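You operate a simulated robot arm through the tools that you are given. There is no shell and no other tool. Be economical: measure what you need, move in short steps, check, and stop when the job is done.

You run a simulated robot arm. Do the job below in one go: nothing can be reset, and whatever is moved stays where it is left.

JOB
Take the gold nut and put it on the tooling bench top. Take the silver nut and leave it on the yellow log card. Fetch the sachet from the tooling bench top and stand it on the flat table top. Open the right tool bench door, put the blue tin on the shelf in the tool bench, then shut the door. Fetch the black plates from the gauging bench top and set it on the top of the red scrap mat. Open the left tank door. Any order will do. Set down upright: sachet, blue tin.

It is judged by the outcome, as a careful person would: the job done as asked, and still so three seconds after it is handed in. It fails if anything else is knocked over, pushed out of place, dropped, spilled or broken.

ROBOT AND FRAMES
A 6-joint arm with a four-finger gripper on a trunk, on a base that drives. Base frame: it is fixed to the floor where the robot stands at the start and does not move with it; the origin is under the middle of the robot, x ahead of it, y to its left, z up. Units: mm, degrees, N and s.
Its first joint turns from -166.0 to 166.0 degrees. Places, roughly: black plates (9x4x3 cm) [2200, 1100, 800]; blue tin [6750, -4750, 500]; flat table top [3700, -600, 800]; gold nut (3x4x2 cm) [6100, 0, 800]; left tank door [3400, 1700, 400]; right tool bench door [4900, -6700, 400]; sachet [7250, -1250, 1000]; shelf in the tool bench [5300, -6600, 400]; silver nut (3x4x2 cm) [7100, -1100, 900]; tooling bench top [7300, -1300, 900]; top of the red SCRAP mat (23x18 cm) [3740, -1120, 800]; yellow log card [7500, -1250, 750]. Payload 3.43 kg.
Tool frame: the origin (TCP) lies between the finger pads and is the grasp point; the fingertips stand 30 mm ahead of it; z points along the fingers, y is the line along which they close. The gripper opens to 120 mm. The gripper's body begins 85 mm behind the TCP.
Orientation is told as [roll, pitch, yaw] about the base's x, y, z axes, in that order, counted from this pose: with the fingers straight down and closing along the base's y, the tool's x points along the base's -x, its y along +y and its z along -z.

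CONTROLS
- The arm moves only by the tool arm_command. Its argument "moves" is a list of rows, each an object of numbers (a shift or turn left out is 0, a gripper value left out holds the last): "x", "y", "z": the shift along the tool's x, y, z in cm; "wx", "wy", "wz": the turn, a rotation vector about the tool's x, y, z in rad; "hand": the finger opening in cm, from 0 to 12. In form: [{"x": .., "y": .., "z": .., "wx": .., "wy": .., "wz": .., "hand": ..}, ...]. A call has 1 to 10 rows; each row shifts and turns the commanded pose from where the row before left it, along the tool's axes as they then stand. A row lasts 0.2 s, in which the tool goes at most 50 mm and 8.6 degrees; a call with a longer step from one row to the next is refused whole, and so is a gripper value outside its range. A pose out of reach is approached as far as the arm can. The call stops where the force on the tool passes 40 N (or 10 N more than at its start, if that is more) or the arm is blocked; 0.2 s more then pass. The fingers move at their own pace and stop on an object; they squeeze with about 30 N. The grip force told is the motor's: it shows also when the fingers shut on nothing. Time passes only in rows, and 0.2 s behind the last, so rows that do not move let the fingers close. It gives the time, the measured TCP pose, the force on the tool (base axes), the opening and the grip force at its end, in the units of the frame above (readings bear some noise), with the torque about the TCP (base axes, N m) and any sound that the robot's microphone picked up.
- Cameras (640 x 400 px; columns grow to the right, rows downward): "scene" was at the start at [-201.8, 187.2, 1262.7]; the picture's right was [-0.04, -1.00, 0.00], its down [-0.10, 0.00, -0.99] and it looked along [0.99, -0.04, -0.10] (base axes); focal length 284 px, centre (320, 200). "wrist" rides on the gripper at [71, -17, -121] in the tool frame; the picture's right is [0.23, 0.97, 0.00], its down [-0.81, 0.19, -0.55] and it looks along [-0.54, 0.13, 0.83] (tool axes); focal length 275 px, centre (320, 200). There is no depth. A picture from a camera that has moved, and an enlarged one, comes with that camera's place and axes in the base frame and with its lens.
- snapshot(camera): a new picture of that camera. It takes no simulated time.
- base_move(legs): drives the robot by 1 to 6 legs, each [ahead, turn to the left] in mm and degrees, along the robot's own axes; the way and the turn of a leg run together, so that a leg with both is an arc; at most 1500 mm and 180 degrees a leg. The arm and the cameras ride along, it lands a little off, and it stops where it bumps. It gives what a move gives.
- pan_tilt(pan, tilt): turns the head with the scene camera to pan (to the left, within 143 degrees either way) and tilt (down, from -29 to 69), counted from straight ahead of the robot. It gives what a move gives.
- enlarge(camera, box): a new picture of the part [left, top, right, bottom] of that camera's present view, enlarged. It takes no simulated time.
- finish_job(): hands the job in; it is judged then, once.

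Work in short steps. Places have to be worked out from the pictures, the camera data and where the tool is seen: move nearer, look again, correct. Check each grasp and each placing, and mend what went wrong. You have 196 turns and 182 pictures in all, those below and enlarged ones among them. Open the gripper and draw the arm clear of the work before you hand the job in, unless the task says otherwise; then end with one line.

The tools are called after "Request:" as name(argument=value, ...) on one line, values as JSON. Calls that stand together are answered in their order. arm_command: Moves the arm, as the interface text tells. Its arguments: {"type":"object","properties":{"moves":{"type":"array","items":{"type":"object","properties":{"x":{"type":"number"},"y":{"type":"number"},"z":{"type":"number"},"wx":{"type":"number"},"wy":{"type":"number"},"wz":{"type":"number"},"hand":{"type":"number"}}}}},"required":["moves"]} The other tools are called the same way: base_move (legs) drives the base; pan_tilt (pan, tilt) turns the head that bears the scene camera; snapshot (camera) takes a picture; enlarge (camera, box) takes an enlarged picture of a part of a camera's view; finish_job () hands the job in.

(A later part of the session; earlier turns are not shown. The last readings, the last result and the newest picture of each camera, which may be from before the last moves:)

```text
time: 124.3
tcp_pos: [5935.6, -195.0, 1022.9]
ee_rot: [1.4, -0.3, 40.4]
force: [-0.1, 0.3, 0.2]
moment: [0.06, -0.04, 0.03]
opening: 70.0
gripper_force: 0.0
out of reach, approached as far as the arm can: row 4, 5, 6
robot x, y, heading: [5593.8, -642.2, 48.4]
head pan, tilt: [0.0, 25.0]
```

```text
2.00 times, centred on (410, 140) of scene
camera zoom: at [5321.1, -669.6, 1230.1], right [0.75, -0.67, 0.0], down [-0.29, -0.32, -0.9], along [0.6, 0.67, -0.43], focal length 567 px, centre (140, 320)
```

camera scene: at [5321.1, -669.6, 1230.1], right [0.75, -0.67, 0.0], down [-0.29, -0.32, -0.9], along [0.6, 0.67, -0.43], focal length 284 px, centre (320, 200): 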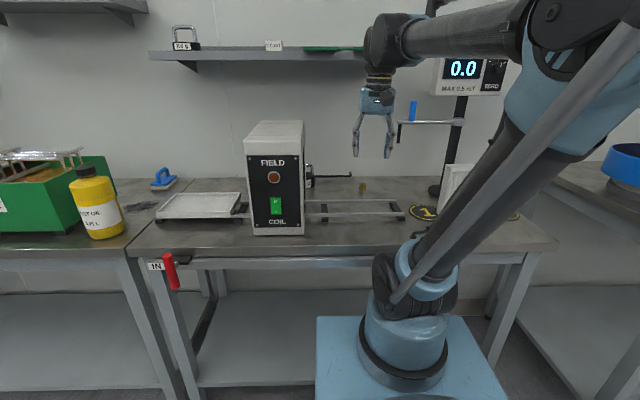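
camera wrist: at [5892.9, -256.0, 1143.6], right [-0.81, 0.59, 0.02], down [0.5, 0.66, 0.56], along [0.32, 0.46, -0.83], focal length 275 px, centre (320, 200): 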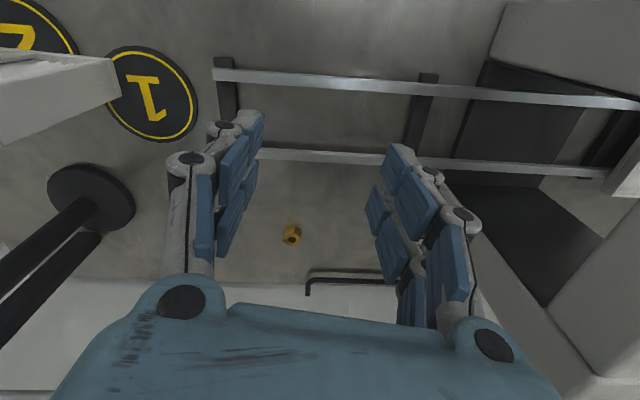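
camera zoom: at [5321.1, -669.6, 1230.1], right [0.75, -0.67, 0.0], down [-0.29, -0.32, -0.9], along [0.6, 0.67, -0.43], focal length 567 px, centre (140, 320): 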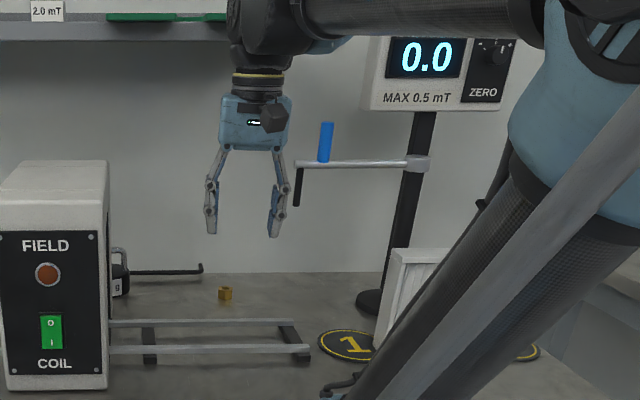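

I zoom on the nut in the wrist view to see its orientation.

Request:
enlarge(camera="wrist", box=[250, 200, 340, 260])

```text
6.67 times, centred on (295, 230) of wrist
camera zoom: at [5892.9, -256.0, 1143.6], right [-0.81, 0.59, 0.02], down [0.5, 0.66, 0.56], along [0.32, 0.46, -0.83], focal length 1835 px, centre (487, 0)
```

zoom: 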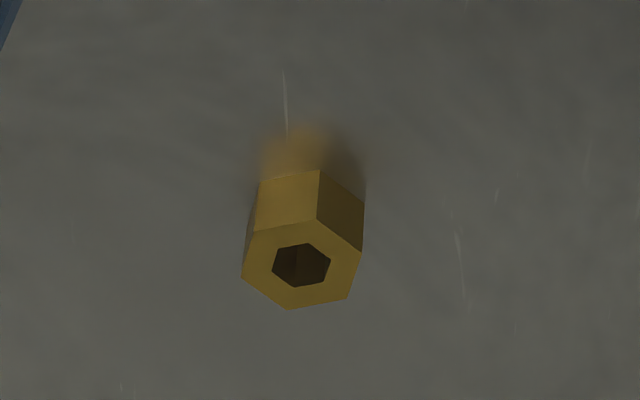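

The nut lies flat and its flats face about 128.5°, which nearly matches the current closing axis. I pass the probe tip with a left offset, then shift over the nut at about z 920.

Request:
arm_command(moves=[{"y": 4, "wx": 0.024, "hand": 7}, {"z": 2}, {"x": -4.4, "z": 1.6}, {"x": -4.4, "z": 1.6}, {"x": -4.4, "z": 1.6}, {"x": -4.4, "z": 1.6}, {"x": -4.4, "z": 1.6}, {"y": -2.8}])

Request:
snapshot(camera="wrist")

Request:
enlarge(camera="scene", box=[300, 40, 520, 240])

```text
time: 126.1
tcp_pos: [6095.3, -42.3, 923.7]
ee_rot: [0.0, -0.2, 40.3]
force: [0.2, -0.3, 0.4]
moment: [0.02, 0.01, 0.01]
opening: 70.1
gripper_force: 0.1
robot x, y, heading: [5598.5, -648.3, 48.3]
head pan, tilt: [0.0, 25.0]
```

```text
141 pictures are left
camera wrist: at [6051.5, -100.8, 1044.2], right [-0.81, 0.59, 0.0], down [0.49, 0.67, 0.55], along [0.33, 0.45, -0.83], focal length 275 px, centre (320, 200)
```

wrist: 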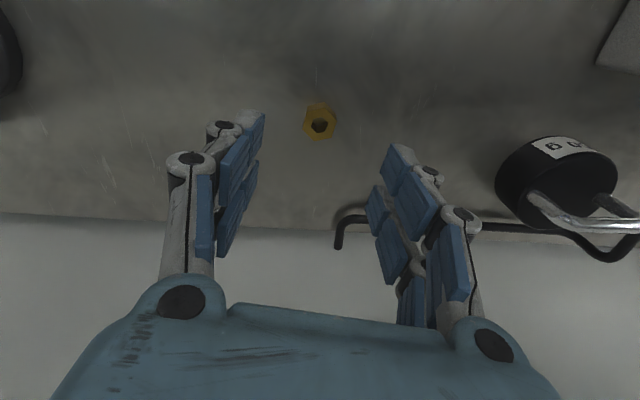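

```text
2.00 times, centred on (410, 140) of scene
camera zoom: at [5321.5, -669.1, 1230.2], right [0.75, -0.67, 0.0], down [-0.29, -0.32, -0.9], along [0.6, 0.67, -0.43], focal length 567 px, centre (140, 320)
```

zoom: 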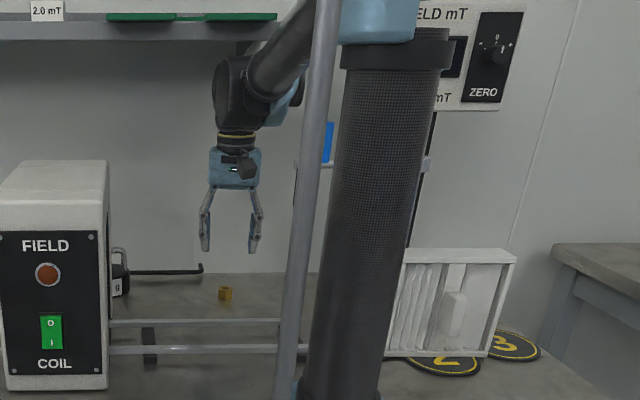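

The nut is centred under the tool, with its top near z 815. I descend to TCP z ≈ 829 and close.

Request:
arm_command(moves=[{"z": 4, "hand": 6, "wz": 0.03}, {"z": 3.5}, {"z": 0.8}, {"z": 0.6}, {"z": 0.5}, {"hand": 6}])

Request:
snapshot(camera="wrist")

```text
time: 127.5
tcp_pos: [6095.0, -44.0, 828.0]
ee_rot: [0.0, -0.1, 38.6]
force: [0.9, 3.2, 11.9]
moment: [0.13, 0.19, -0.02]
opening: 61.0
gripper_force: 0.7
robot x, y, heading: [5598.0, -644.4, 48.2]
head pan, tilt: [0.0, 25.0]
```

```text
139 pictures are left
camera wrist: at [6049.1, -100.7, 949.3], right [-0.79, 0.62, 0.0], down [0.51, 0.66, 0.56], along [0.34, 0.44, -0.83], focal length 275 px, centre (320, 200)
```

wrist: 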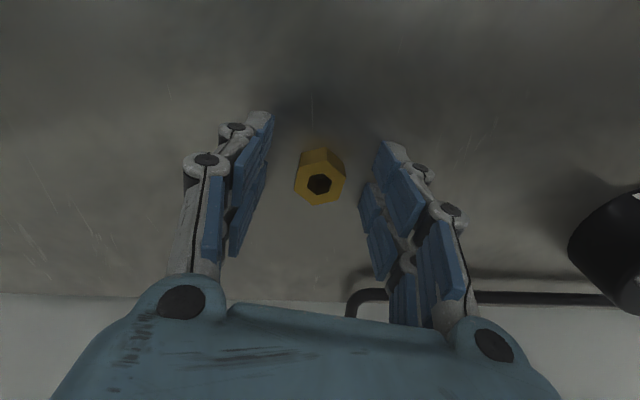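

The tips lightly touch the bench (12 N). I raise 2 mm, close on the nut and lift.

Request:
arm_command(moves=[{"z": -0.2, "hand": 6}, {"hand": 0}, {"hand": 0}, {"hand": 0}, {"z": -2, "hand": 0}, {"z": -4}, {"z": -3}])

Request:
snapshot(camera="wrist")

```text
time: 129.1
tcp_pos: [6097.0, -45.5, 919.4]
ee_rot: [-0.1, -0.2, 38.6]
force: [-1.0, 0.6, -1.1]
moment: [0.01, 0.0, 0.0]
opening: 25.3
gripper_force: 29.9
robot x, y, heading: [5598.4, -645.0, 48.4]
head pan, tilt: [0.0, 25.0]
```

```text
138 pictures are left
camera wrist: at [6050.3, -101.9, 1041.0], right [-0.79, 0.62, 0.0], down [0.51, 0.66, 0.55], along [0.34, 0.44, -0.83], focal length 275 px, centre (320, 200)
```

wrist: 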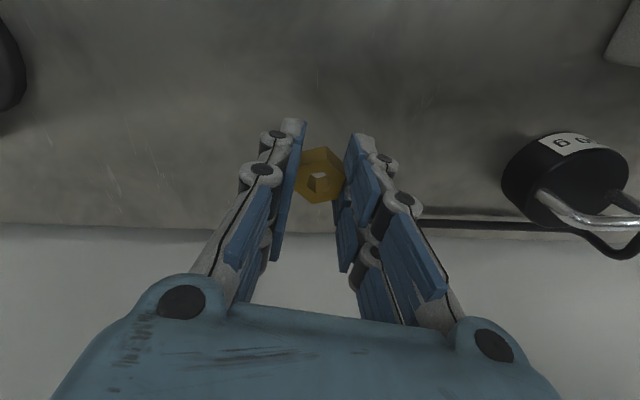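

The gold nut is held (25 mm opening). I retract along the reverse path past the probe and then raise.

Request:
arm_command(moves=[{"y": 2.8, "hand": 0}, {"x": 4.4, "z": -1.6}, {"x": 4.4, "z": -1.6}, {"x": 4.4, "z": -1.6}, {"x": 4.4, "z": -1.6}, {"x": 4.4, "z": -1.6}, {"x": 4.5, "z": -2}, {"x": 4.5, "z": -2}, {"z": -4.5}, {"z": -4.5}])

Request:
arm_command(moves=[{"z": -4.5}, {"z": -3}])

Request:
base_move(legs=[[-300, 0], [0, -60]])

Request:
pan_tilt(pan=20, tilt=8)

Request:
snapshot(camera="scene")

```text
time: 131.3
tcp_pos: [5836.6, -217.6, 1133.6]
ee_rot: [0.0, -0.2, 38.7]
force: [0.4, 1.0, -0.9]
moment: [0.01, 0.02, -0.04]
opening: 25.2
gripper_force: 30.2
robot x, y, heading: [5598.0, -647.1, 48.6]
head pan, tilt: [0.0, 25.0]
```

```text
time: 131.9
tcp_pos: [5833.9, -216.7, 1206.2]
ee_rot: [0.1, -0.2, 38.5]
force: [-0.1, -0.4, -1.2]
moment: [0.01, -0.01, -0.03]
opening: 25.3
gripper_force: 29.6
robot x, y, heading: [5600.9, -645.7, 48.4]
head pan, tilt: [0.0, 25.0]
```

```text
time: 137.0
tcp_pos: [5892.7, -859.9, 1207.2]
ee_rot: [0.0, -0.2, -21.6]
force: [0.3, -0.3, -0.6]
moment: [0.0, -0.01, 0.01]
opening: 25.2
gripper_force: 29.5
robot x, y, heading: [5402.0, -862.0, -12.2]
head pan, tilt: [0.0, 25.0]
```

```text
time: 137.8
tcp_pos: [5879.8, -860.0, 1211.9]
ee_rot: [0.1, -0.8, -21.6]
force: [-0.2, -0.6, -0.2]
moment: [-0.02, -0.02, -0.02]
opening: 25.3
gripper_force: 30.3
robot x, y, heading: [5404.2, -864.6, -12.0]
head pan, tilt: [20.0, 8.0]
```

```text
137 pictures are left
camera scene: at [5248.0, -601.8, 1257.8], right [0.14, -0.99, 0.0], down [-0.15, -0.02, -0.99], along [0.98, 0.14, -0.15], focal length 284 px, centre (320, 200)
```

scene: 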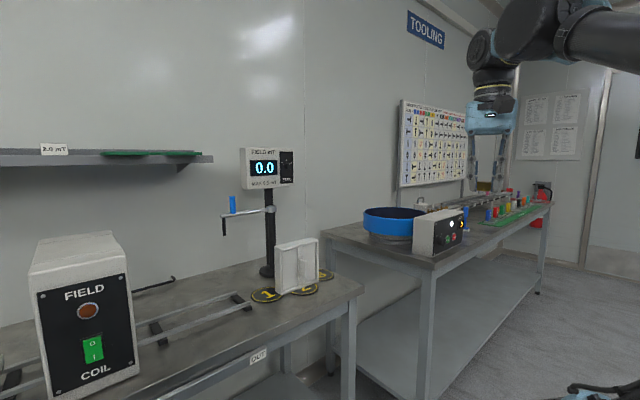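

The tooling bench front runs from about (6330, −830) to (7970, −2219), with its top near z 840. I drive to stand before its middle and look at what is on it.

Request:
base_move(legs=[[0, -21], [1000, 0], [540, 0], [0, 82]])

Request:
pan_tilt(pan=0, tilt=25)

Request:
snapshot(camera="scene")

Request:
snapshot(camera="wrist")

```text
time: 148.8
tcp_pos: [7140.2, -1678.7, 1222.4]
ee_rot: [0.4, -2.2, -19.8]
force: [2.4, 1.7, -1.1]
moment: [-0.08, 0.23, 0.0]
opening: 25.1
gripper_force: 30.0
robot x, y, heading: [6688.4, -1713.6, -14.6]
head pan, tilt: [20.0, 8.0]
stopped in leg 4: the robot was blocked; the commanded pose is now the measured one
```

```text
time: 149.6
tcp_pos: [7139.2, -1680.5, 1222.5]
ee_rot: [0.3, -2.2, -20.0]
force: [0.5, 0.1, -0.3]
moment: [0.02, 0.02, 0.02]
opening: 25.3
gripper_force: 30.4
robot x, y, heading: [6690.7, -1717.3, -14.3]
head pan, tilt: [0.0, 25.0]
```

```text
136 pictures are left
camera scene: at [6543.1, -1479.2, 1230.2], right [-0.25, -0.97, 0.0], down [-0.42, 0.11, -0.9], along [0.87, -0.23, -0.43], focal length 284 px, centre (320, 200)
```

scene: 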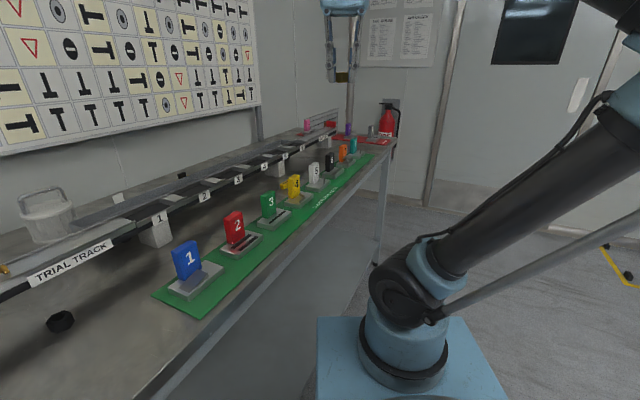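

```text
135 pictures are left
camera wrist: at [7061.1, -1670.3, 1340.8], right [0.11, 0.99, 0.0], down [0.81, -0.09, 0.58], along [0.58, -0.07, -0.81], focal length 275 px, centre (320, 200)
```

wrist: 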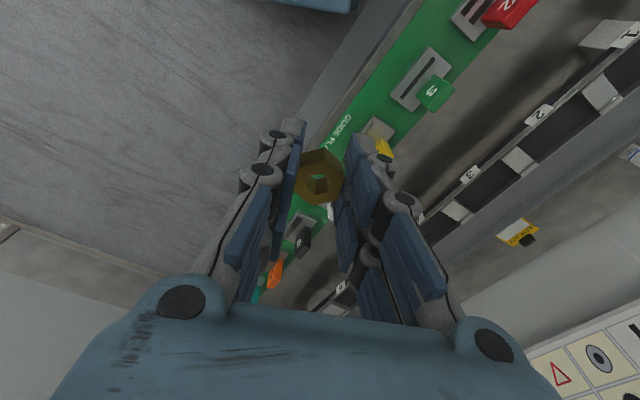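

The turn was blocked at heading −14.6° by something near the base. I look around with the head to find out what.

Request:
pan_tilt(pan=75, tilt=55)

Request:
snapshot(camera="scene")

Request:
pan_tilt(pan=140, tilt=40)

Request:
snapshot(camera="scene")

```text
time: 151.1
tcp_pos: [7138.7, -1681.3, 1222.6]
ee_rot: [0.3, -2.1, -20.0]
force: [0.4, 0.3, -0.8]
moment: [0.01, -0.06, 0.0]
opening: 25.2
gripper_force: 30.0
robot x, y, heading: [6692.1, -1714.2, -14.7]
head pan, tilt: [75.0, 55.0]
```

```text
134 pictures are left
camera scene: at [6488.9, -1393.2, 1187.1], right [0.87, -0.49, -0.01], down [-0.41, -0.71, -0.57], along [0.27, 0.5, -0.82], focal length 284 px, centre (320, 200)
```

scene: 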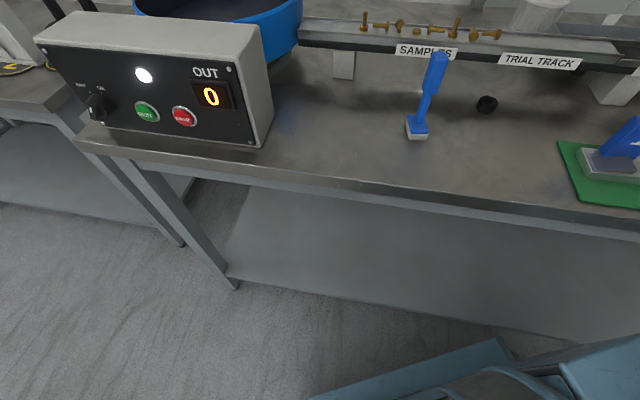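

```text
time: 152.4
tcp_pos: [7138.8, -1680.6, 1222.1]
ee_rot: [0.3, -2.2, -19.9]
force: [0.0, 0.3, -1.0]
moment: [-0.02, 0.0, 0.01]
opening: 25.1
gripper_force: 29.4
robot x, y, heading: [6690.1, -1714.4, -14.7]
head pan, tilt: [140.0, 40.0]
```

```text
133 pictures are left
camera scene: at [6404.3, -1386.7, 1208.9], right [0.82, 0.58, -0.01], down [0.36, -0.52, -0.77], along [-0.45, 0.63, -0.64], focal length 284 px, centre (320, 200)
```

scene: 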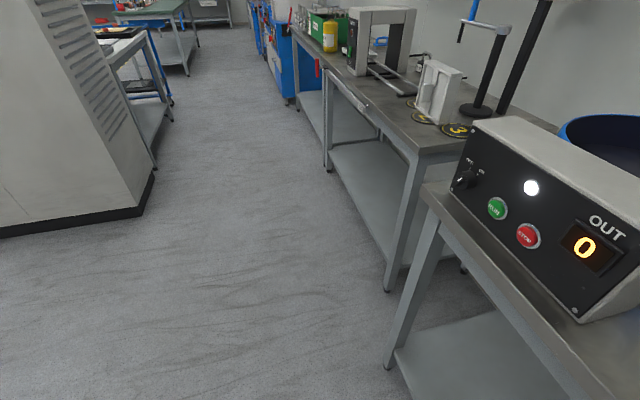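

The base's front-left corner met the bench (its edge is at n ≈ 3391, nearer than I judged). I swing away, move off about 70 mm and turn to face the bench.

Request:
base_move(legs=[[0, -65], [130, 0], [0, 129]])

Request:
pan_tilt(pan=0, tilt=25)

Request:
snapshot(camera="scene")

Request:
snapshot(camera="wrist")

```text
time: 155.3
tcp_pos: [6980.3, -2021.1, 1231.9]
ee_rot: [0.5, -3.6, -71.5]
force: [3.1, -0.5, -0.4]
moment: [0.06, 0.25, -0.03]
opening: 25.3
gripper_force: 29.6
robot x, y, heading: [6698.3, -1714.4, -66.2]
head pan, tilt: [140.0, 40.0]
stopped in leg 1: the robot was blocked; the commanded pose is now the measured one
```

```text
time: 157.6
tcp_pos: [6980.4, -2022.4, 1231.6]
ee_rot: [0.5, -3.5, -71.5]
force: [-0.1, 1.0, -0.3]
moment: [-0.03, -0.01, -0.03]
opening: 25.4
gripper_force: 30.4
robot x, y, heading: [6691.8, -1713.1, -66.3]
head pan, tilt: [0.0, 25.0]
```

```text
132 pictures are left
camera scene: at [6786.9, -1451.5, 1230.2], right [-0.92, -0.4, 0.0], down [-0.17, 0.4, -0.9], along [0.36, -0.82, -0.43], focal length 284 px, centre (320, 200)
```

scene: 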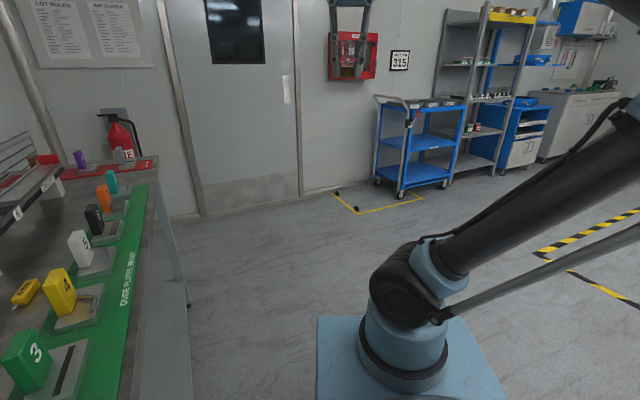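

```text
131 pictures are left
camera wrist: at [6937.7, -1951.7, 1348.8], right [0.85, 0.53, -0.01], down [0.42, -0.68, 0.6], along [0.31, -0.52, -0.8], focal length 275 px, centre (320, 200)
```

wrist: 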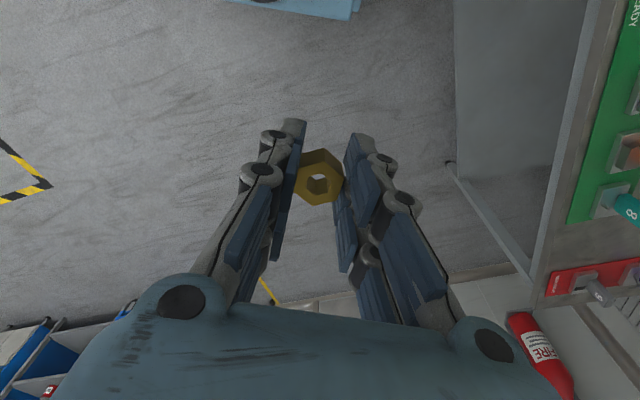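

The rear corner touched the bench this time. I drive straight ahead, which leads away from it, and then turn to face the bench.

Request:
base_move(legs=[[230, 0], [0, 115.5]])

Request:
snapshot(camera="scene")

Request:
snapshot(camera="wrist")

```text
time: 164.8
tcp_pos: [6948.2, -1541.5, 1232.1]
ee_rot: [0.5, -3.5, 43.3]
force: [0.3, 0.3, -0.4]
moment: [0.0, 0.05, 0.01]
opening: 25.4
gripper_force: 29.8
robot x, y, heading: [6800.1, -1935.8, 48.6]
head pan, tilt: [0.0, 25.0]
```

```text
130 pictures are left
camera scene: at [6522.3, -1963.1, 1230.2], right [0.75, -0.66, 0.0], down [-0.29, -0.33, -0.9], along [0.59, 0.68, -0.43], focal length 284 px, centre (320, 200)
```

scene: 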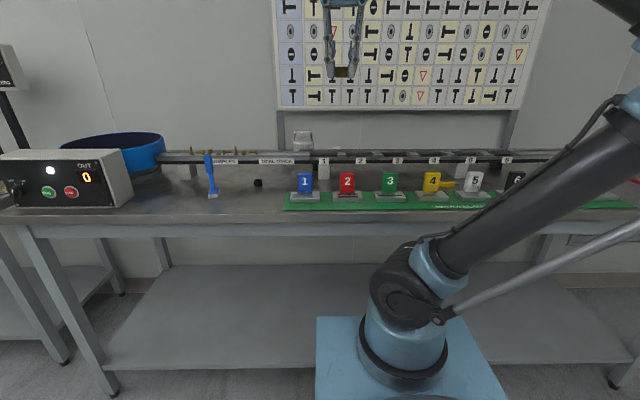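

```text
129 pictures are left
camera wrist: at [6904.1, -1607.7, 1348.8], right [-0.84, 0.55, -0.01], down [0.44, 0.67, 0.6], along [0.34, 0.5, -0.8], focal length 275 px, centre (320, 200)
```

wrist: 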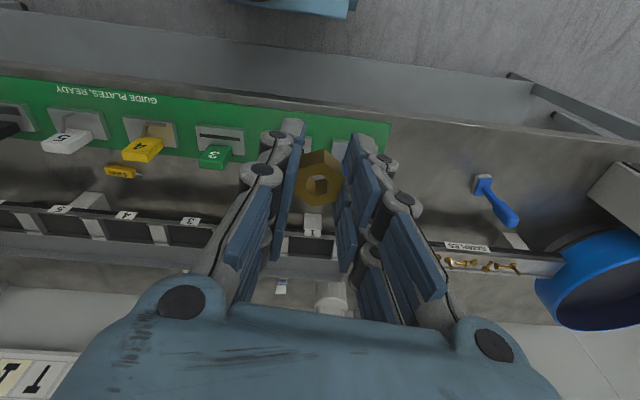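

I enlarge the bench region to find the silver nut, the sachet and the yellow log card.

Request:
enlarge(camera="scene", box=[140, 110, 340, 230])

Request:
enlarge(camera="scene", box=[330, 120, 640, 300])

Request:
enlarge(camera="wrist", box=[0, 70, 300, 320])

```text
3.20 times, centred on (240, 170) of scene
camera zoom: at [6522.3, -1963.1, 1230.2], right [0.75, -0.66, 0.0], down [-0.29, -0.33, -0.9], along [0.59, 0.68, -0.43], focal length 907 px, centre (576, 296)
```

zoom: 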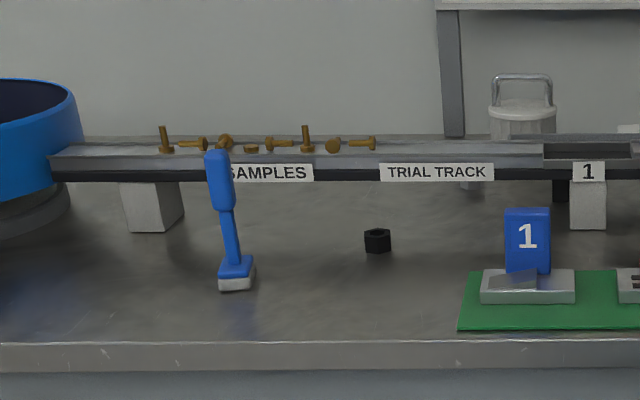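

```text
2.06 times, centred on (485, 210) of scene
camera zoom: at [6522.3, -1963.1, 1230.2], right [0.75, -0.66, 0.0], down [-0.29, -0.33, -0.9], along [0.59, 0.68, -0.43], focal length 585 px, centre (-21, 179)
```

zoom: 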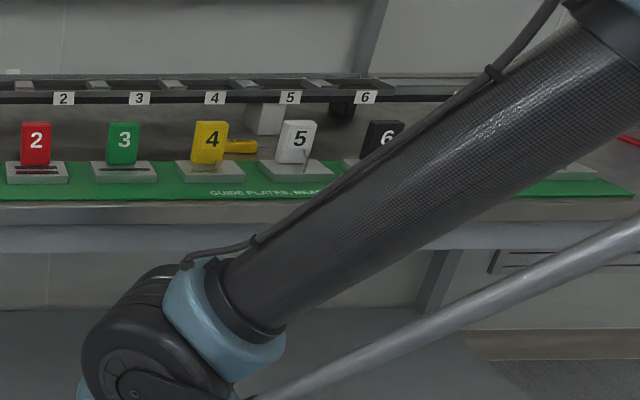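

```text
1.60 times, centred on (150, 195) of wrist
camera zoom: at [6904.1, -1607.7, 1348.8], right [-0.84, 0.55, -0.01], down [0.44, 0.67, 0.6], along [0.34, 0.5, -0.8], focal length 440 px, centre (592, 208)
```

zoom: 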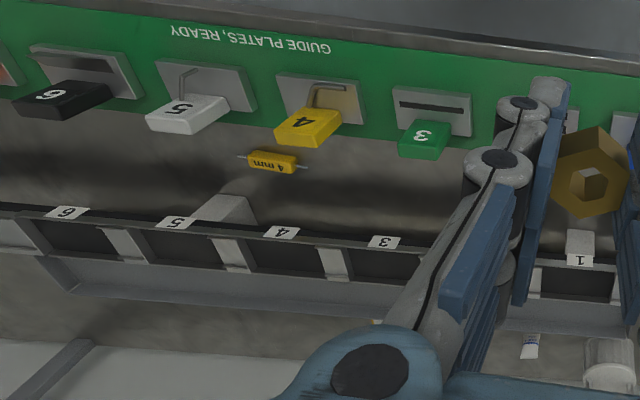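

I see the sachet behind the track next to a white bucket. First I set the gold nut down on a clear spot of the bench top at about (6870, −1205), so I level the tool and move above it.

Request:
arm_command(moves=[{"wy": 0.061, "hand": 0}, {"x": -2.48, "y": 4.26}, {"x": -2.48, "y": 4.26}, {"x": -2.48, "y": 4.26}, {"x": -2.48, "y": 4.26}, {"x": -2.48, "y": 4.26}, {"x": -2.48, "y": 4.26}, {"x": -2.48, "y": 4.26}, {"z": 4.5}, {"z": 4.5}])

Request:
snapshot(camera="wrist")

Request:
snapshot(camera="scene")

```text
time: 167.0
tcp_pos: [6861.5, -1214.8, 1151.6]
ee_rot: [0.6, -0.6, 43.3]
force: [-0.6, -1.1, -1.0]
moment: [0.05, -0.04, -0.01]
opening: 25.3
gripper_force: 30.4
robot x, y, heading: [6799.6, -1935.5, 48.9]
head pan, tilt: [0.0, 25.0]
```

```text
125 pictures are left
camera wrist: at [6820.2, -1277.1, 1272.2], right [-0.84, 0.55, 0.01], down [0.46, 0.69, 0.57], along [0.31, 0.48, -0.82], focal length 275 px, centre (320, 200)
```

wrist: 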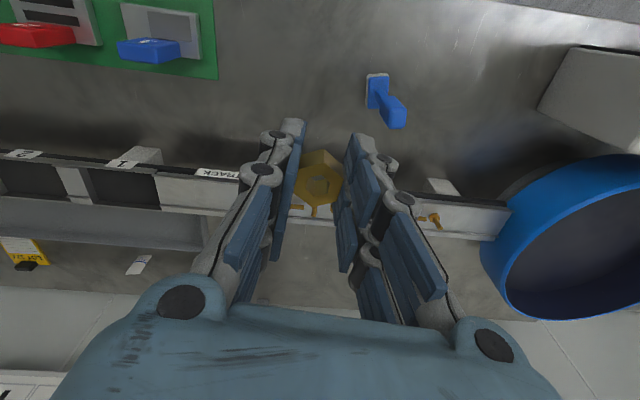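

```text
124 pictures are left
camera scene: at [6522.4, -1963.0, 1230.2], right [0.75, -0.66, 0.0], down [-0.29, -0.33, -0.9], along [0.59, 0.68, -0.43], focal length 284 px, centre (320, 200)
```

scene: 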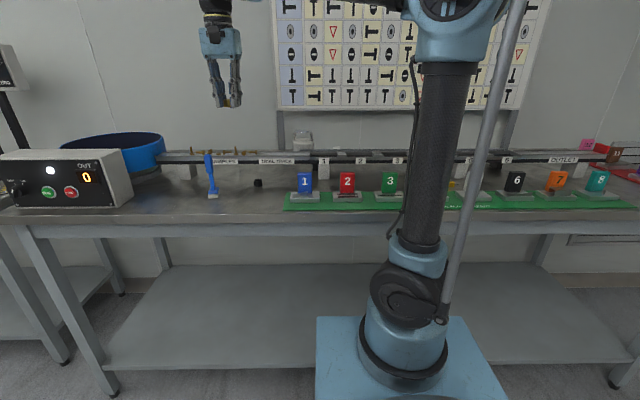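

The yellow log card and the sachet are both visible behind the track. I shift 30 mm away from the brush and descend to set the gold nut down.

Request:
arm_command(moves=[{"y": -3, "hand": 0, "wy": 0.01, "wx": 0.01}, {"z": 4.5}, {"z": 4.5}, {"z": 4.5}, {"z": 4.5}, {"z": 4.5}, {"z": 2}])

Request:
arm_command(moves=[{"z": 0.4}, {"z": 0.4}, {"z": 0.4}, {"z": 0.4}, {"z": 0.4}, {"z": 0.4}, {"z": 0.4}, {"z": 0.4}, {"z": 0.4}, {"z": 0.4}])

Request:
snapshot(camera="wrist")

```text
time: 168.6
tcp_pos: [6881.8, -1238.5, 906.7]
ee_rot: [0.0, -0.2, 43.4]
force: [0.8, 0.8, -0.6]
moment: [-0.01, 0.01, 0.02]
opening: 25.2
gripper_force: 30.2
robot x, y, heading: [6802.4, -1939.3, 48.9]
head pan, tilt: [0.0, 25.0]
```

```text
time: 169.8
tcp_pos: [6874.5, -1243.2, 896.1]
ee_rot: [0.1, -0.8, 43.4]
force: [0.5, 1.0, -1.3]
moment: [-0.14, 0.04, 0.03]
opening: 25.3
gripper_force: 29.2
robot x, y, heading: [6798.5, -1936.3, 48.5]
head pan, tilt: [0.0, 25.0]
stopped in row 6: the force on the tool passed its limit at 55 N (the readings are from after the stop); the commanded pose is now the measured one
```

```text
123 pictures are left
camera wrist: at [6833.0, -1305.5, 1015.6], right [-0.84, 0.55, 0.0], down [0.45, 0.69, 0.57], along [0.31, 0.47, -0.82], focal length 275 px, centre (320, 200)
```

wrist: 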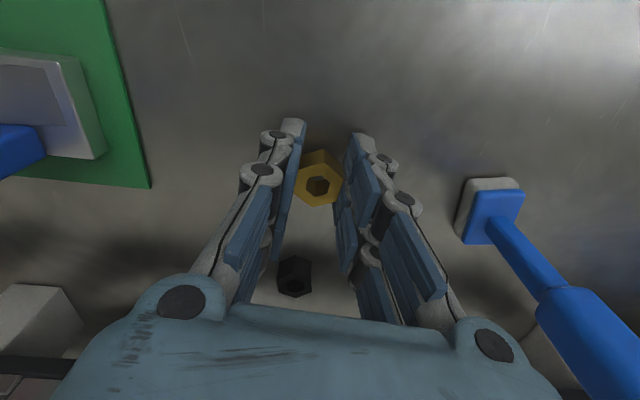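

Contact was near TCP z 887, so the bench top is near z 858. I lower gently again and release.

Request:
arm_command(moves=[{"z": 0.3, "hand": 0, "wy": 0.01}, {"z": 0.3}, {"z": 0.2}, {}])

```text
time: 170.7
tcp_pos: [6869.2, -1250.6, 894.8]
ee_rot: [0.2, -1.0, 43.5]
force: [1.2, 1.9, -1.0]
moment: [-0.17, 0.05, 0.0]
opening: 25.2
gripper_force: 30.3
robot x, y, heading: [6800.8, -1938.1, 48.6]
head pan, tilt: [0.0, 25.0]
stopped in row 4: the force on the tool passed its limit at 43 N (the readings are from after the stop); the commanded pose is now the measured one
```

It overshot slightly and rebounded. I go down by a smaller amount.

Request:
arm_command(moves=[{"z": 0.2, "hand": 0, "wy": 0.015}, {"z": 0.2}, {}])

```text
time: 171.5
tcp_pos: [6868.2, -1251.6, 892.9]
ee_rot: [0.2, -0.2, 43.4]
force: [0.1, 0.3, -0.4]
moment: [0.04, -0.02, 0.01]
opening: 25.0
gripper_force: 29.7
robot x, y, heading: [6798.9, -1943.4, 48.6]
head pan, tilt: [0.0, 25.0]
```

No load yet at 892.9, so I continue in 1.5 mm steps.

Request:
arm_command(moves=[{"z": 0.15, "hand": 0}, {"z": 0.15}, {"z": 0.1}, {}])

```text
time: 172.4
tcp_pos: [6860.7, -1258.1, 894.8]
ee_rot: [0.2, -0.9, 43.5]
force: [0.6, 1.6, -0.6]
moment: [-0.15, 0.0, 0.03]
opening: 25.4
gripper_force: 30.0
robot x, y, heading: [6798.0, -1940.6, 48.8]
head pan, tilt: [0.0, 25.0]
stopped in row 4: the force on the tool passed its limit at 42 N (the readings are from after the stop); the commanded pose is now the measured one
```

Contact is at TCP z ≈ 889–890. I lower 4 mm to just above that and open, leaving at most a couple of millimetres of drop.

Request:
arm_command(moves=[{"z": 0.2, "hand": 0, "wy": 0.012}, {"z": 0.25}, {"hand": 3.5}, {"hand": 5}, {"hand": 5}])

Request:
snapshot(camera="wrist")

```text
time: 173.6
tcp_pos: [6862.2, -1258.9, 891.2]
ee_rot: [0.2, -0.1, 43.3]
force: [0.1, 1.2, 0.1]
moment: [0.0, 0.02, 0.01]
opening: 49.9
gripper_force: 0.0
robot x, y, heading: [6797.3, -1936.5, 48.6]
head pan, tilt: [0.0, 25.0]
```

```text
122 pictures are left
camera wrist: at [6821.0, -1319.5, 1012.4], right [-0.84, 0.55, 0.0], down [0.46, 0.69, 0.56], along [0.3, 0.47, -0.83], focal length 275 px, centre (320, 200)
```

wrist: 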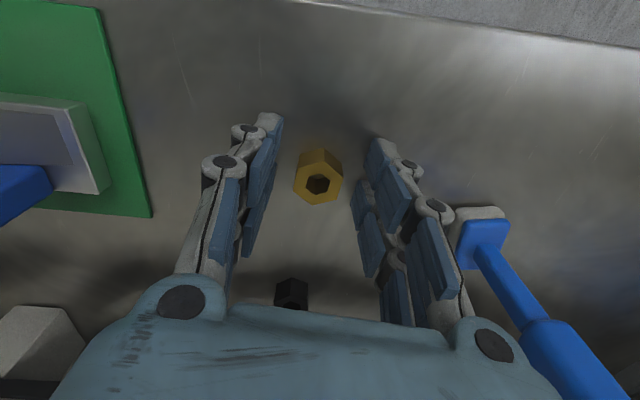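

The gold nut rests flat on the bench. I raise the arm and move it to the right to view the area behind the track from above.

Request:
arm_command(moves=[{"z": -4.8, "hand": 5}, {"z": -4.8}, {"z": -4.8}, {"z": -4.8}, {"z": -4.8}, {"z": -4.8}, {"y": -4.8}, {"y": -4.8}, {"y": -4.8}, {"y": -4.8}])

Request:
snapshot(camera="wrist")

```text
time: 175.8
tcp_pos: [6994.7, -1398.8, 1177.9]
ee_rot: [0.4, -0.1, 43.4]
force: [0.9, 0.5, -0.9]
moment: [-0.08, -0.02, -0.03]
opening: 50.1
gripper_force: 0.1
robot x, y, heading: [6796.6, -1936.6, 48.8]
head pan, tilt: [0.0, 25.0]
```

```text
121 pictures are left
camera wrist: at [6954.8, -1459.8, 1298.9], right [-0.84, 0.55, 0.0], down [0.46, 0.69, 0.56], along [0.3, 0.47, -0.83], focal length 275 px, centre (320, 200)
```

wrist: 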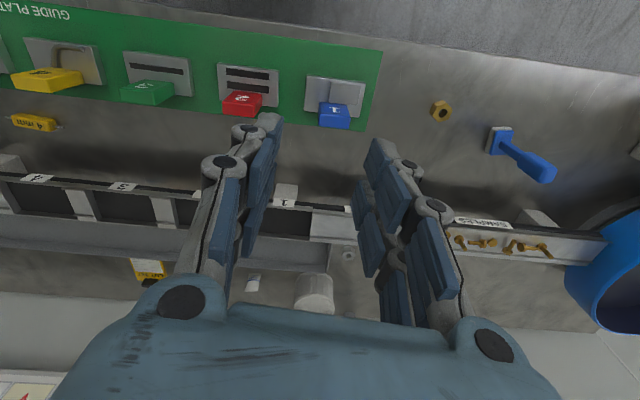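

I enlarge the area behind the track.

Request:
enlarge(camera="wrist", box=[100, 220, 380, 320])

```text
2.29 times, centred on (240, 270) of wrist
camera zoom: at [6954.8, -1459.8, 1298.9], right [-0.84, 0.55, 0.0], down [0.46, 0.69, 0.56], along [0.3, 0.47, -0.83], focal length 629 px, centre (503, 40)
```

zoom: 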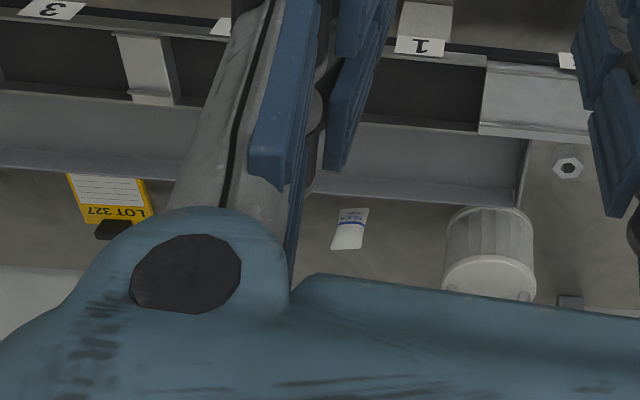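

The silver nut shows behind the track at about (7139, −1060), the sachet near (7350, −1130) and the log card near (7560, −1265). I shift the base 90 mm left and 125 mm closer so that all three come within reach.

Request:
base_move(legs=[[0, 90], [90, 0], [0, -89], [122, 0]])

Request:
snapshot(camera="wrist")

Request:
snapshot(camera="scene")

```text
time: 186.4
tcp_pos: [6999.7, -1241.6, 1177.4]
ee_rot: [0.4, 0.0, 44.0]
force: [0.2, 0.6, -0.8]
moment: [-0.03, 0.0, -0.02]
opening: 50.1
gripper_force: 0.1
robot x, y, heading: [6812.9, -1785.4, 49.2]
head pan, tilt: [0.0, 25.0]
```

```text
119 pictures are left
camera wrist: at [6960.5, -1303.5, 1299.0], right [-0.84, 0.54, 0.0], down [0.45, 0.7, 0.56], along [0.3, 0.47, -0.83], focal length 275 px, centre (320, 200)
```

wrist: 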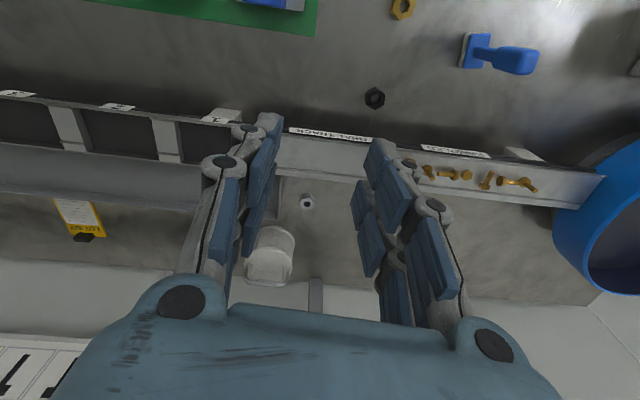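

```text
118 pictures are left
camera scene: at [6534.6, -1812.5, 1230.2], right [0.76, -0.65, 0.0], down [-0.28, -0.33, -0.9], along [0.59, 0.68, -0.43], focal length 284 px, centre (320, 200)
```

scene: 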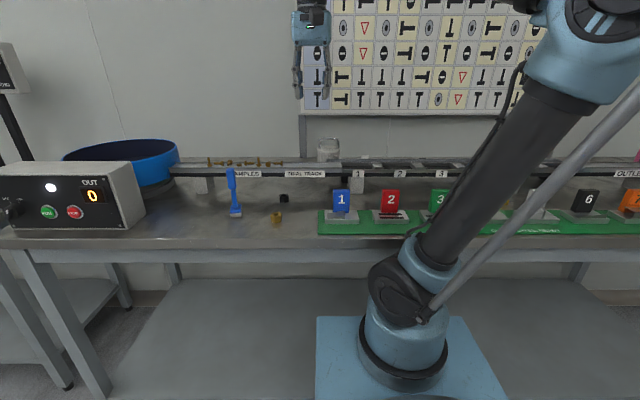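

I enlarge the silver nut and its surroundings.

Request:
enlarge(camera="wrist", box=[230, 160, 390, 260])

Request:
enlarge(camera="wrist", box=[20, 170, 180, 270])

```text
4.00 times, centred on (310, 210) of wrist
camera zoom: at [6960.5, -1303.5, 1299.0], right [-0.84, 0.54, 0.0], down [0.45, 0.7, 0.56], along [0.3, 0.47, -0.83], focal length 1101 px, centre (360, 160)
```

zoom: 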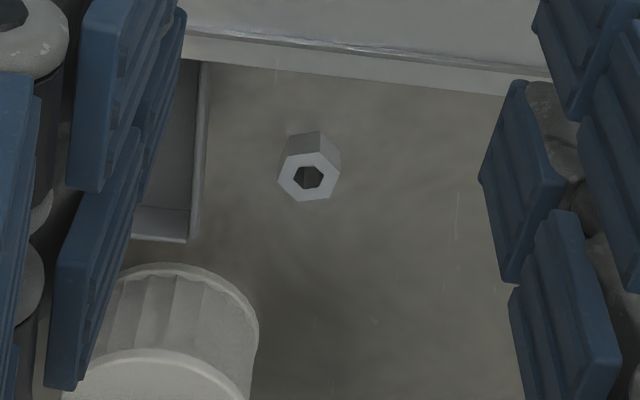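

```text
4.00 times, centred on (100, 220) of wrist
camera zoom: at [6960.5, -1303.5, 1299.0], right [-0.84, 0.54, 0.0], down [0.45, 0.7, 0.56], along [0.3, 0.47, -0.83], focal length 1101 px, centre (1200, 120)
```

zoom: 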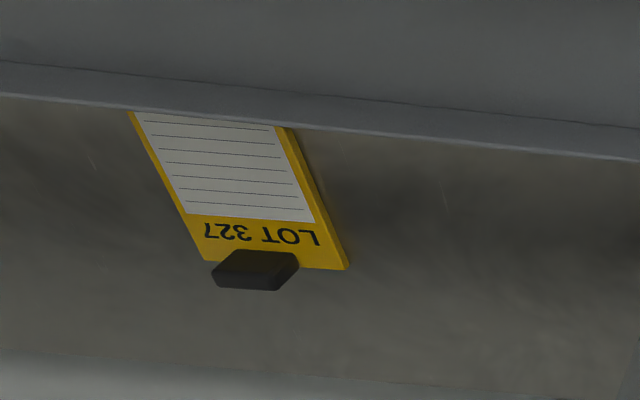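

The nut's flats line up with yaw ≈ 42°. The channel end is 50 mm to its right (top z ≈ 934) and the bucket is behind, so I use a narrow 42 mm opening with a small offset to the left.

Request:
arm_command(moves=[{"wz": 0.035, "hand": 4.2}, {"x": -4.35, "y": 0.83}, {"x": -4.35, "y": 0.83}, {"x": -4.35, "y": 0.83}, {"x": -4.35, "y": 0.83}, {"x": -4.35, "y": 0.83}, {"z": 4.5}, {"z": 4.5}, {"z": 4.5}])

Request:
snapshot(camera="wrist")

```text
time: 188.4
tcp_pos: [7126.0, -1074.8, 1052.6]
ee_rot: [0.4, -0.8, 42.2]
force: [0.5, 0.5, 0.3]
moment: [0.02, 0.03, 0.0]
opening: 42.2
gripper_force: 0.0
robot x, y, heading: [6809.9, -1784.7, 49.3]
head pan, tilt: [0.0, 25.0]
```

```text
115 pictures are left
camera wrist: at [7083.2, -1135.4, 1172.2], right [-0.82, 0.57, 0.0], down [0.47, 0.68, 0.57], along [0.32, 0.47, -0.82], focal length 275 px, centre (320, 200)
```

wrist: 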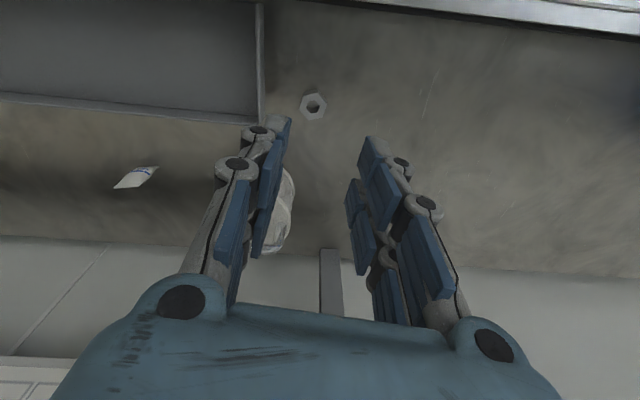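

The nut reads (7135.5, −1070.5). I correct by 11 mm and descend to z ≈ 945 for a check.

Request:
arm_command(moves=[{"x": -1.0, "y": 0.3, "wy": 0.014, "wx": 0.007, "hand": 4.2}, {"z": 4}, {"z": 4}, {"z": 2.7}, {}])

Request:
snapshot(camera="wrist")

Request:
enlarge(camera="scene", box=[250, 60, 430, 220])

```text
time: 189.6
tcp_pos: [7131.7, -1066.1, 945.5]
ee_rot: [0.1, 0.0, 42.1]
force: [-0.6, 0.5, -0.2]
moment: [0.01, 0.02, 0.0]
opening: 41.9
gripper_force: 0.0
robot x, y, heading: [6808.5, -1783.6, 49.4]
head pan, tilt: [0.0, 25.0]
```

```text
114 pictures are left
camera wrist: at [7089.3, -1125.6, 1067.4], right [-0.82, 0.57, 0.0], down [0.47, 0.69, 0.55], along [0.31, 0.45, -0.83], focal length 275 px, centre (320, 200)
```

wrist: 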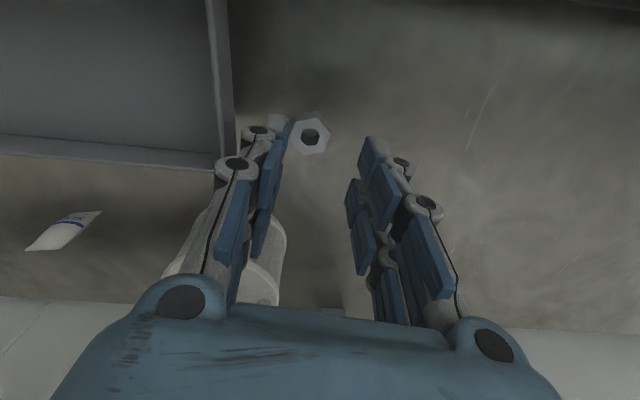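

```text
2.50 times, centred on (340, 140) of scene
camera zoom: at [6534.7, -1812.4, 1230.2], right [0.76, -0.65, 0.0], down [-0.28, -0.33, -0.9], along [0.59, 0.68, -0.43], focal length 709 px, centre (270, 350)
```

zoom: 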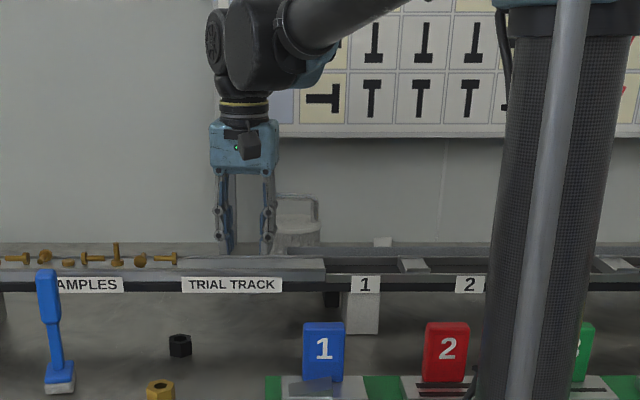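

Everything clears: the outer knuckle passes about 10 mm from the channel end. I descend to TCP z ≈ 890.

Request:
arm_command(moves=[{"y": -0.15, "z": 2, "hand": 4.2}, {"z": 2}, {"z": 0.8}, {"z": 0.6}, {}])

Request:
snapshot(camera="wrist")

```text
time: 190.8
tcp_pos: [7132.2, -1066.6, 892.1]
ee_rot: [-0.1, 0.0, 42.1]
force: [-0.9, -0.4, -0.4]
moment: [-0.02, 0.02, -0.01]
opening: 42.1
gripper_force: 0.0
robot x, y, heading: [6813.5, -1787.9, 49.5]
head pan, tilt: [0.0, 25.0]
```

```text
112 pictures are left
camera wrist: at [7089.6, -1126.2, 1012.8], right [-0.82, 0.57, 0.0], down [0.47, 0.69, 0.55], along [0.31, 0.45, -0.83], focal length 275 px, centre (320, 200)
```

wrist: 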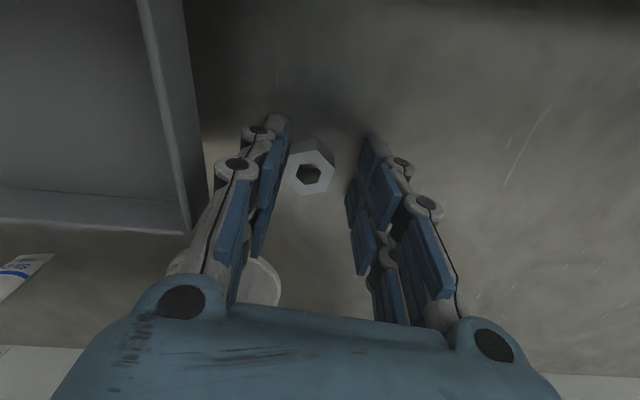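

The nut is between the fingers, so I close and lift to clear the track.

Request:
arm_command(moves=[{"hand": 0}, {"hand": 0}, {"hand": 0}, {"z": -2, "hand": 0}, {"z": -4}, {"z": -4}, {"z": -4}, {"z": -3}])

Request:
snapshot(camera="wrist")

```text
time: 192.6
tcp_pos: [7131.2, -1066.3, 1062.7]
ee_rot: [0.0, 0.0, 42.2]
force: [-0.3, 0.3, -0.2]
moment: [0.01, 0.03, 0.01]
opening: 25.9
gripper_force: 29.8
robot x, y, heading: [6810.5, -1786.8, 49.4]
head pan, tilt: [0.0, 25.0]
```

```text
111 pictures are left
camera wrist: at [7091.1, -1124.9, 1183.8], right [-0.82, 0.57, 0.0], down [0.47, 0.69, 0.55], along [0.31, 0.45, -0.83], focal length 275 px, centre (320, 200)
```

wrist: 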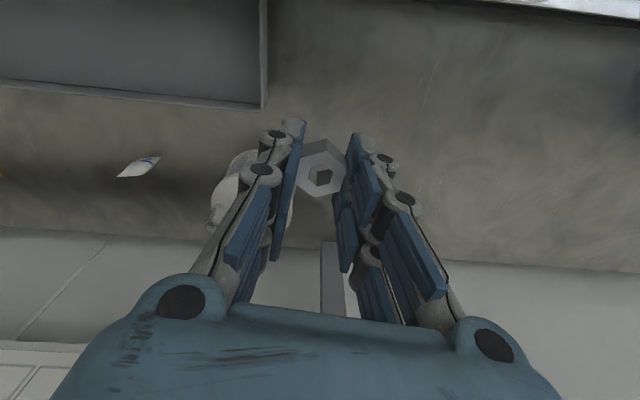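

The silver nut is held. The card centre is around (7532, −1288), at the back behind the channel, so I travel there at z 1060.

Request:
arm_command(moves=[{"x": -1.48, "y": -4.34, "hand": 0}, {"x": -1.48, "y": -4.34}, {"x": -1.48, "y": -4.34}, {"x": -1.48, "y": -4.34}, {"x": -1.48, "y": -4.34}, {"x": -1.48, "y": -4.34}, {"x": -1.48, "y": -4.34}, {"x": -1.48, "y": -4.34}, {"x": -1.48, "y": -4.34}])

Request:
snapshot(camera="wrist")

```text
time: 194.6
tcp_pos: [7492.2, -1269.7, 1062.5]
ee_rot: [-0.1, -0.1, 42.1]
force: [-0.4, 0.3, 0.0]
moment: [0.02, -0.03, 0.0]
opening: 25.7
gripper_force: 29.8
robot x, y, heading: [6812.1, -1786.4, 49.2]
head pan, tilt: [0.0, 25.0]
```

```text
110 pictures are left
camera wrist: at [7449.7, -1328.4, 1184.4], right [-0.82, 0.57, 0.0], down [0.47, 0.69, 0.55], along [0.31, 0.45, -0.83], focal length 275 px, centre (320, 200)
```

wrist: 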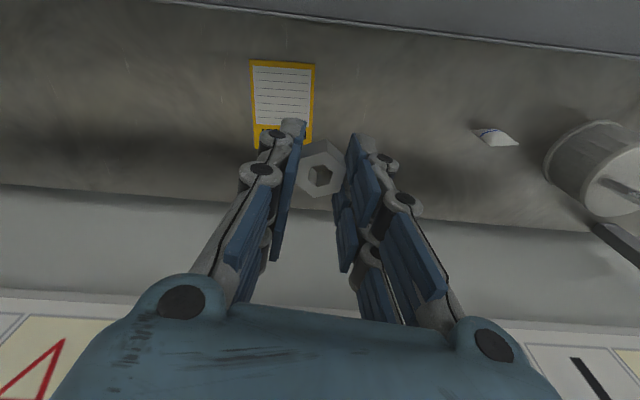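

The card is in full view with its centre at (7529, −1289). I shift over it and descend.

Request:
arm_command(moves=[{"x": -1.45, "y": -3.9, "hand": 0}, {"z": 4.5}, {"z": 4.5}, {"z": 3.5}, {}])

Request:
snapshot(camera="wrist")

```text
time: 195.8
tcp_pos: [7533.3, -1287.4, 938.9]
ee_rot: [0.0, 0.0, 42.1]
force: [0.4, 0.4, -0.4]
moment: [-0.01, -0.01, -0.02]
opening: 25.8
gripper_force: 29.7
robot x, y, heading: [6812.6, -1781.1, 49.7]
head pan, tilt: [0.0, 25.0]
```

```text
109 pictures are left
camera wrist: at [7489.3, -1346.6, 1059.7], right [-0.82, 0.57, 0.0], down [0.47, 0.69, 0.55], along [0.31, 0.45, -0.83], focal length 275 px, centre (320, 200)
```

wrist: 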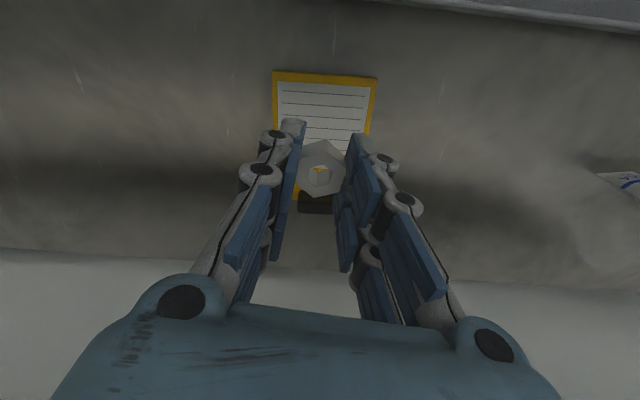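

The point straight below falls in the middle of the card. I lower to just above contact (TCP z ≈ 892), then feel for it.

Request:
arm_command(moves=[{"z": 2, "hand": 0}, {"z": 1.5}, {"z": 0.8}, {"z": 0.3}, {}])

```text
time: 196.8
tcp_pos: [7523.6, -1295.5, 902.4]
ee_rot: [0.1, -0.7, 42.0]
force: [1.9, 1.2, -2.4]
moment: [-0.17, 0.22, 0.01]
opening: 25.7
gripper_force: 30.2
robot x, y, heading: [6808.0, -1782.7, 49.5]
head pan, tilt: [0.0, 25.0]
stopped in row 4: the force on the tool passed its limit at 49 N (the readings are from after the stop); the commanded pose is now the measured one
```

It touched at about z 894 and rebounded about 12 mm toward the robot. I check the card's position.

Request:
snapshot(camera="wrist")

```text
108 pictures are left
camera wrist: at [7481.0, -1355.0, 1022.8], right [-0.82, 0.57, 0.0], down [0.47, 0.68, 0.56], along [0.32, 0.46, -0.83], focal length 275 px, centre (320, 200)
```

wrist: 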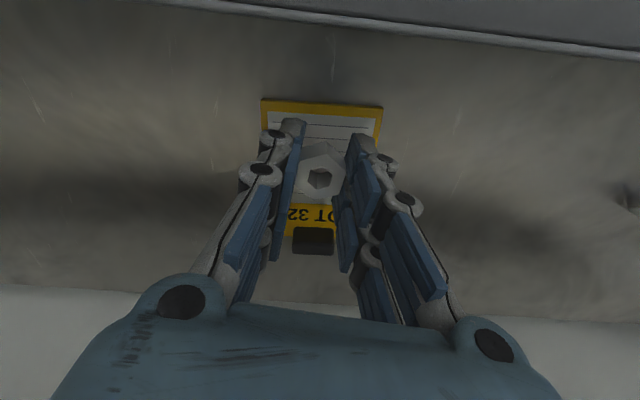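

The card has not moved and the nut is over its white area. I lower 6–7 mm and release.

Request:
arm_command(moves=[{"z": 0.25, "hand": 0, "wy": 0.012}, {"z": 0.2}, {"z": 0.15}, {"hand": 3.2}, {"hand": 4.5}, {"hand": 4.5}])

Request:
snapshot(camera="wrist")

```text
time: 198.2
tcp_pos: [7523.8, -1293.2, 896.7]
ee_rot: [0.0, -0.1, 42.1]
force: [-0.1, -0.2, 0.6]
moment: [-0.03, 0.03, 0.0]
opening: 45.0
gripper_force: 0.0
robot x, y, heading: [6810.1, -1781.2, 49.5]
head pan, tilt: [0.0, 25.0]
```

```text
107 pictures are left
camera wrist: at [7481.1, -1353.9, 1018.1], right [-0.82, 0.57, 0.0], down [0.47, 0.68, 0.55], along [0.31, 0.46, -0.83], focal length 275 px, centre (320, 200)
```

wrist: 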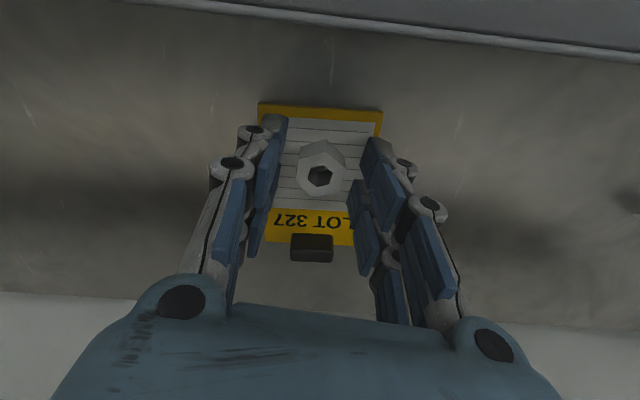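

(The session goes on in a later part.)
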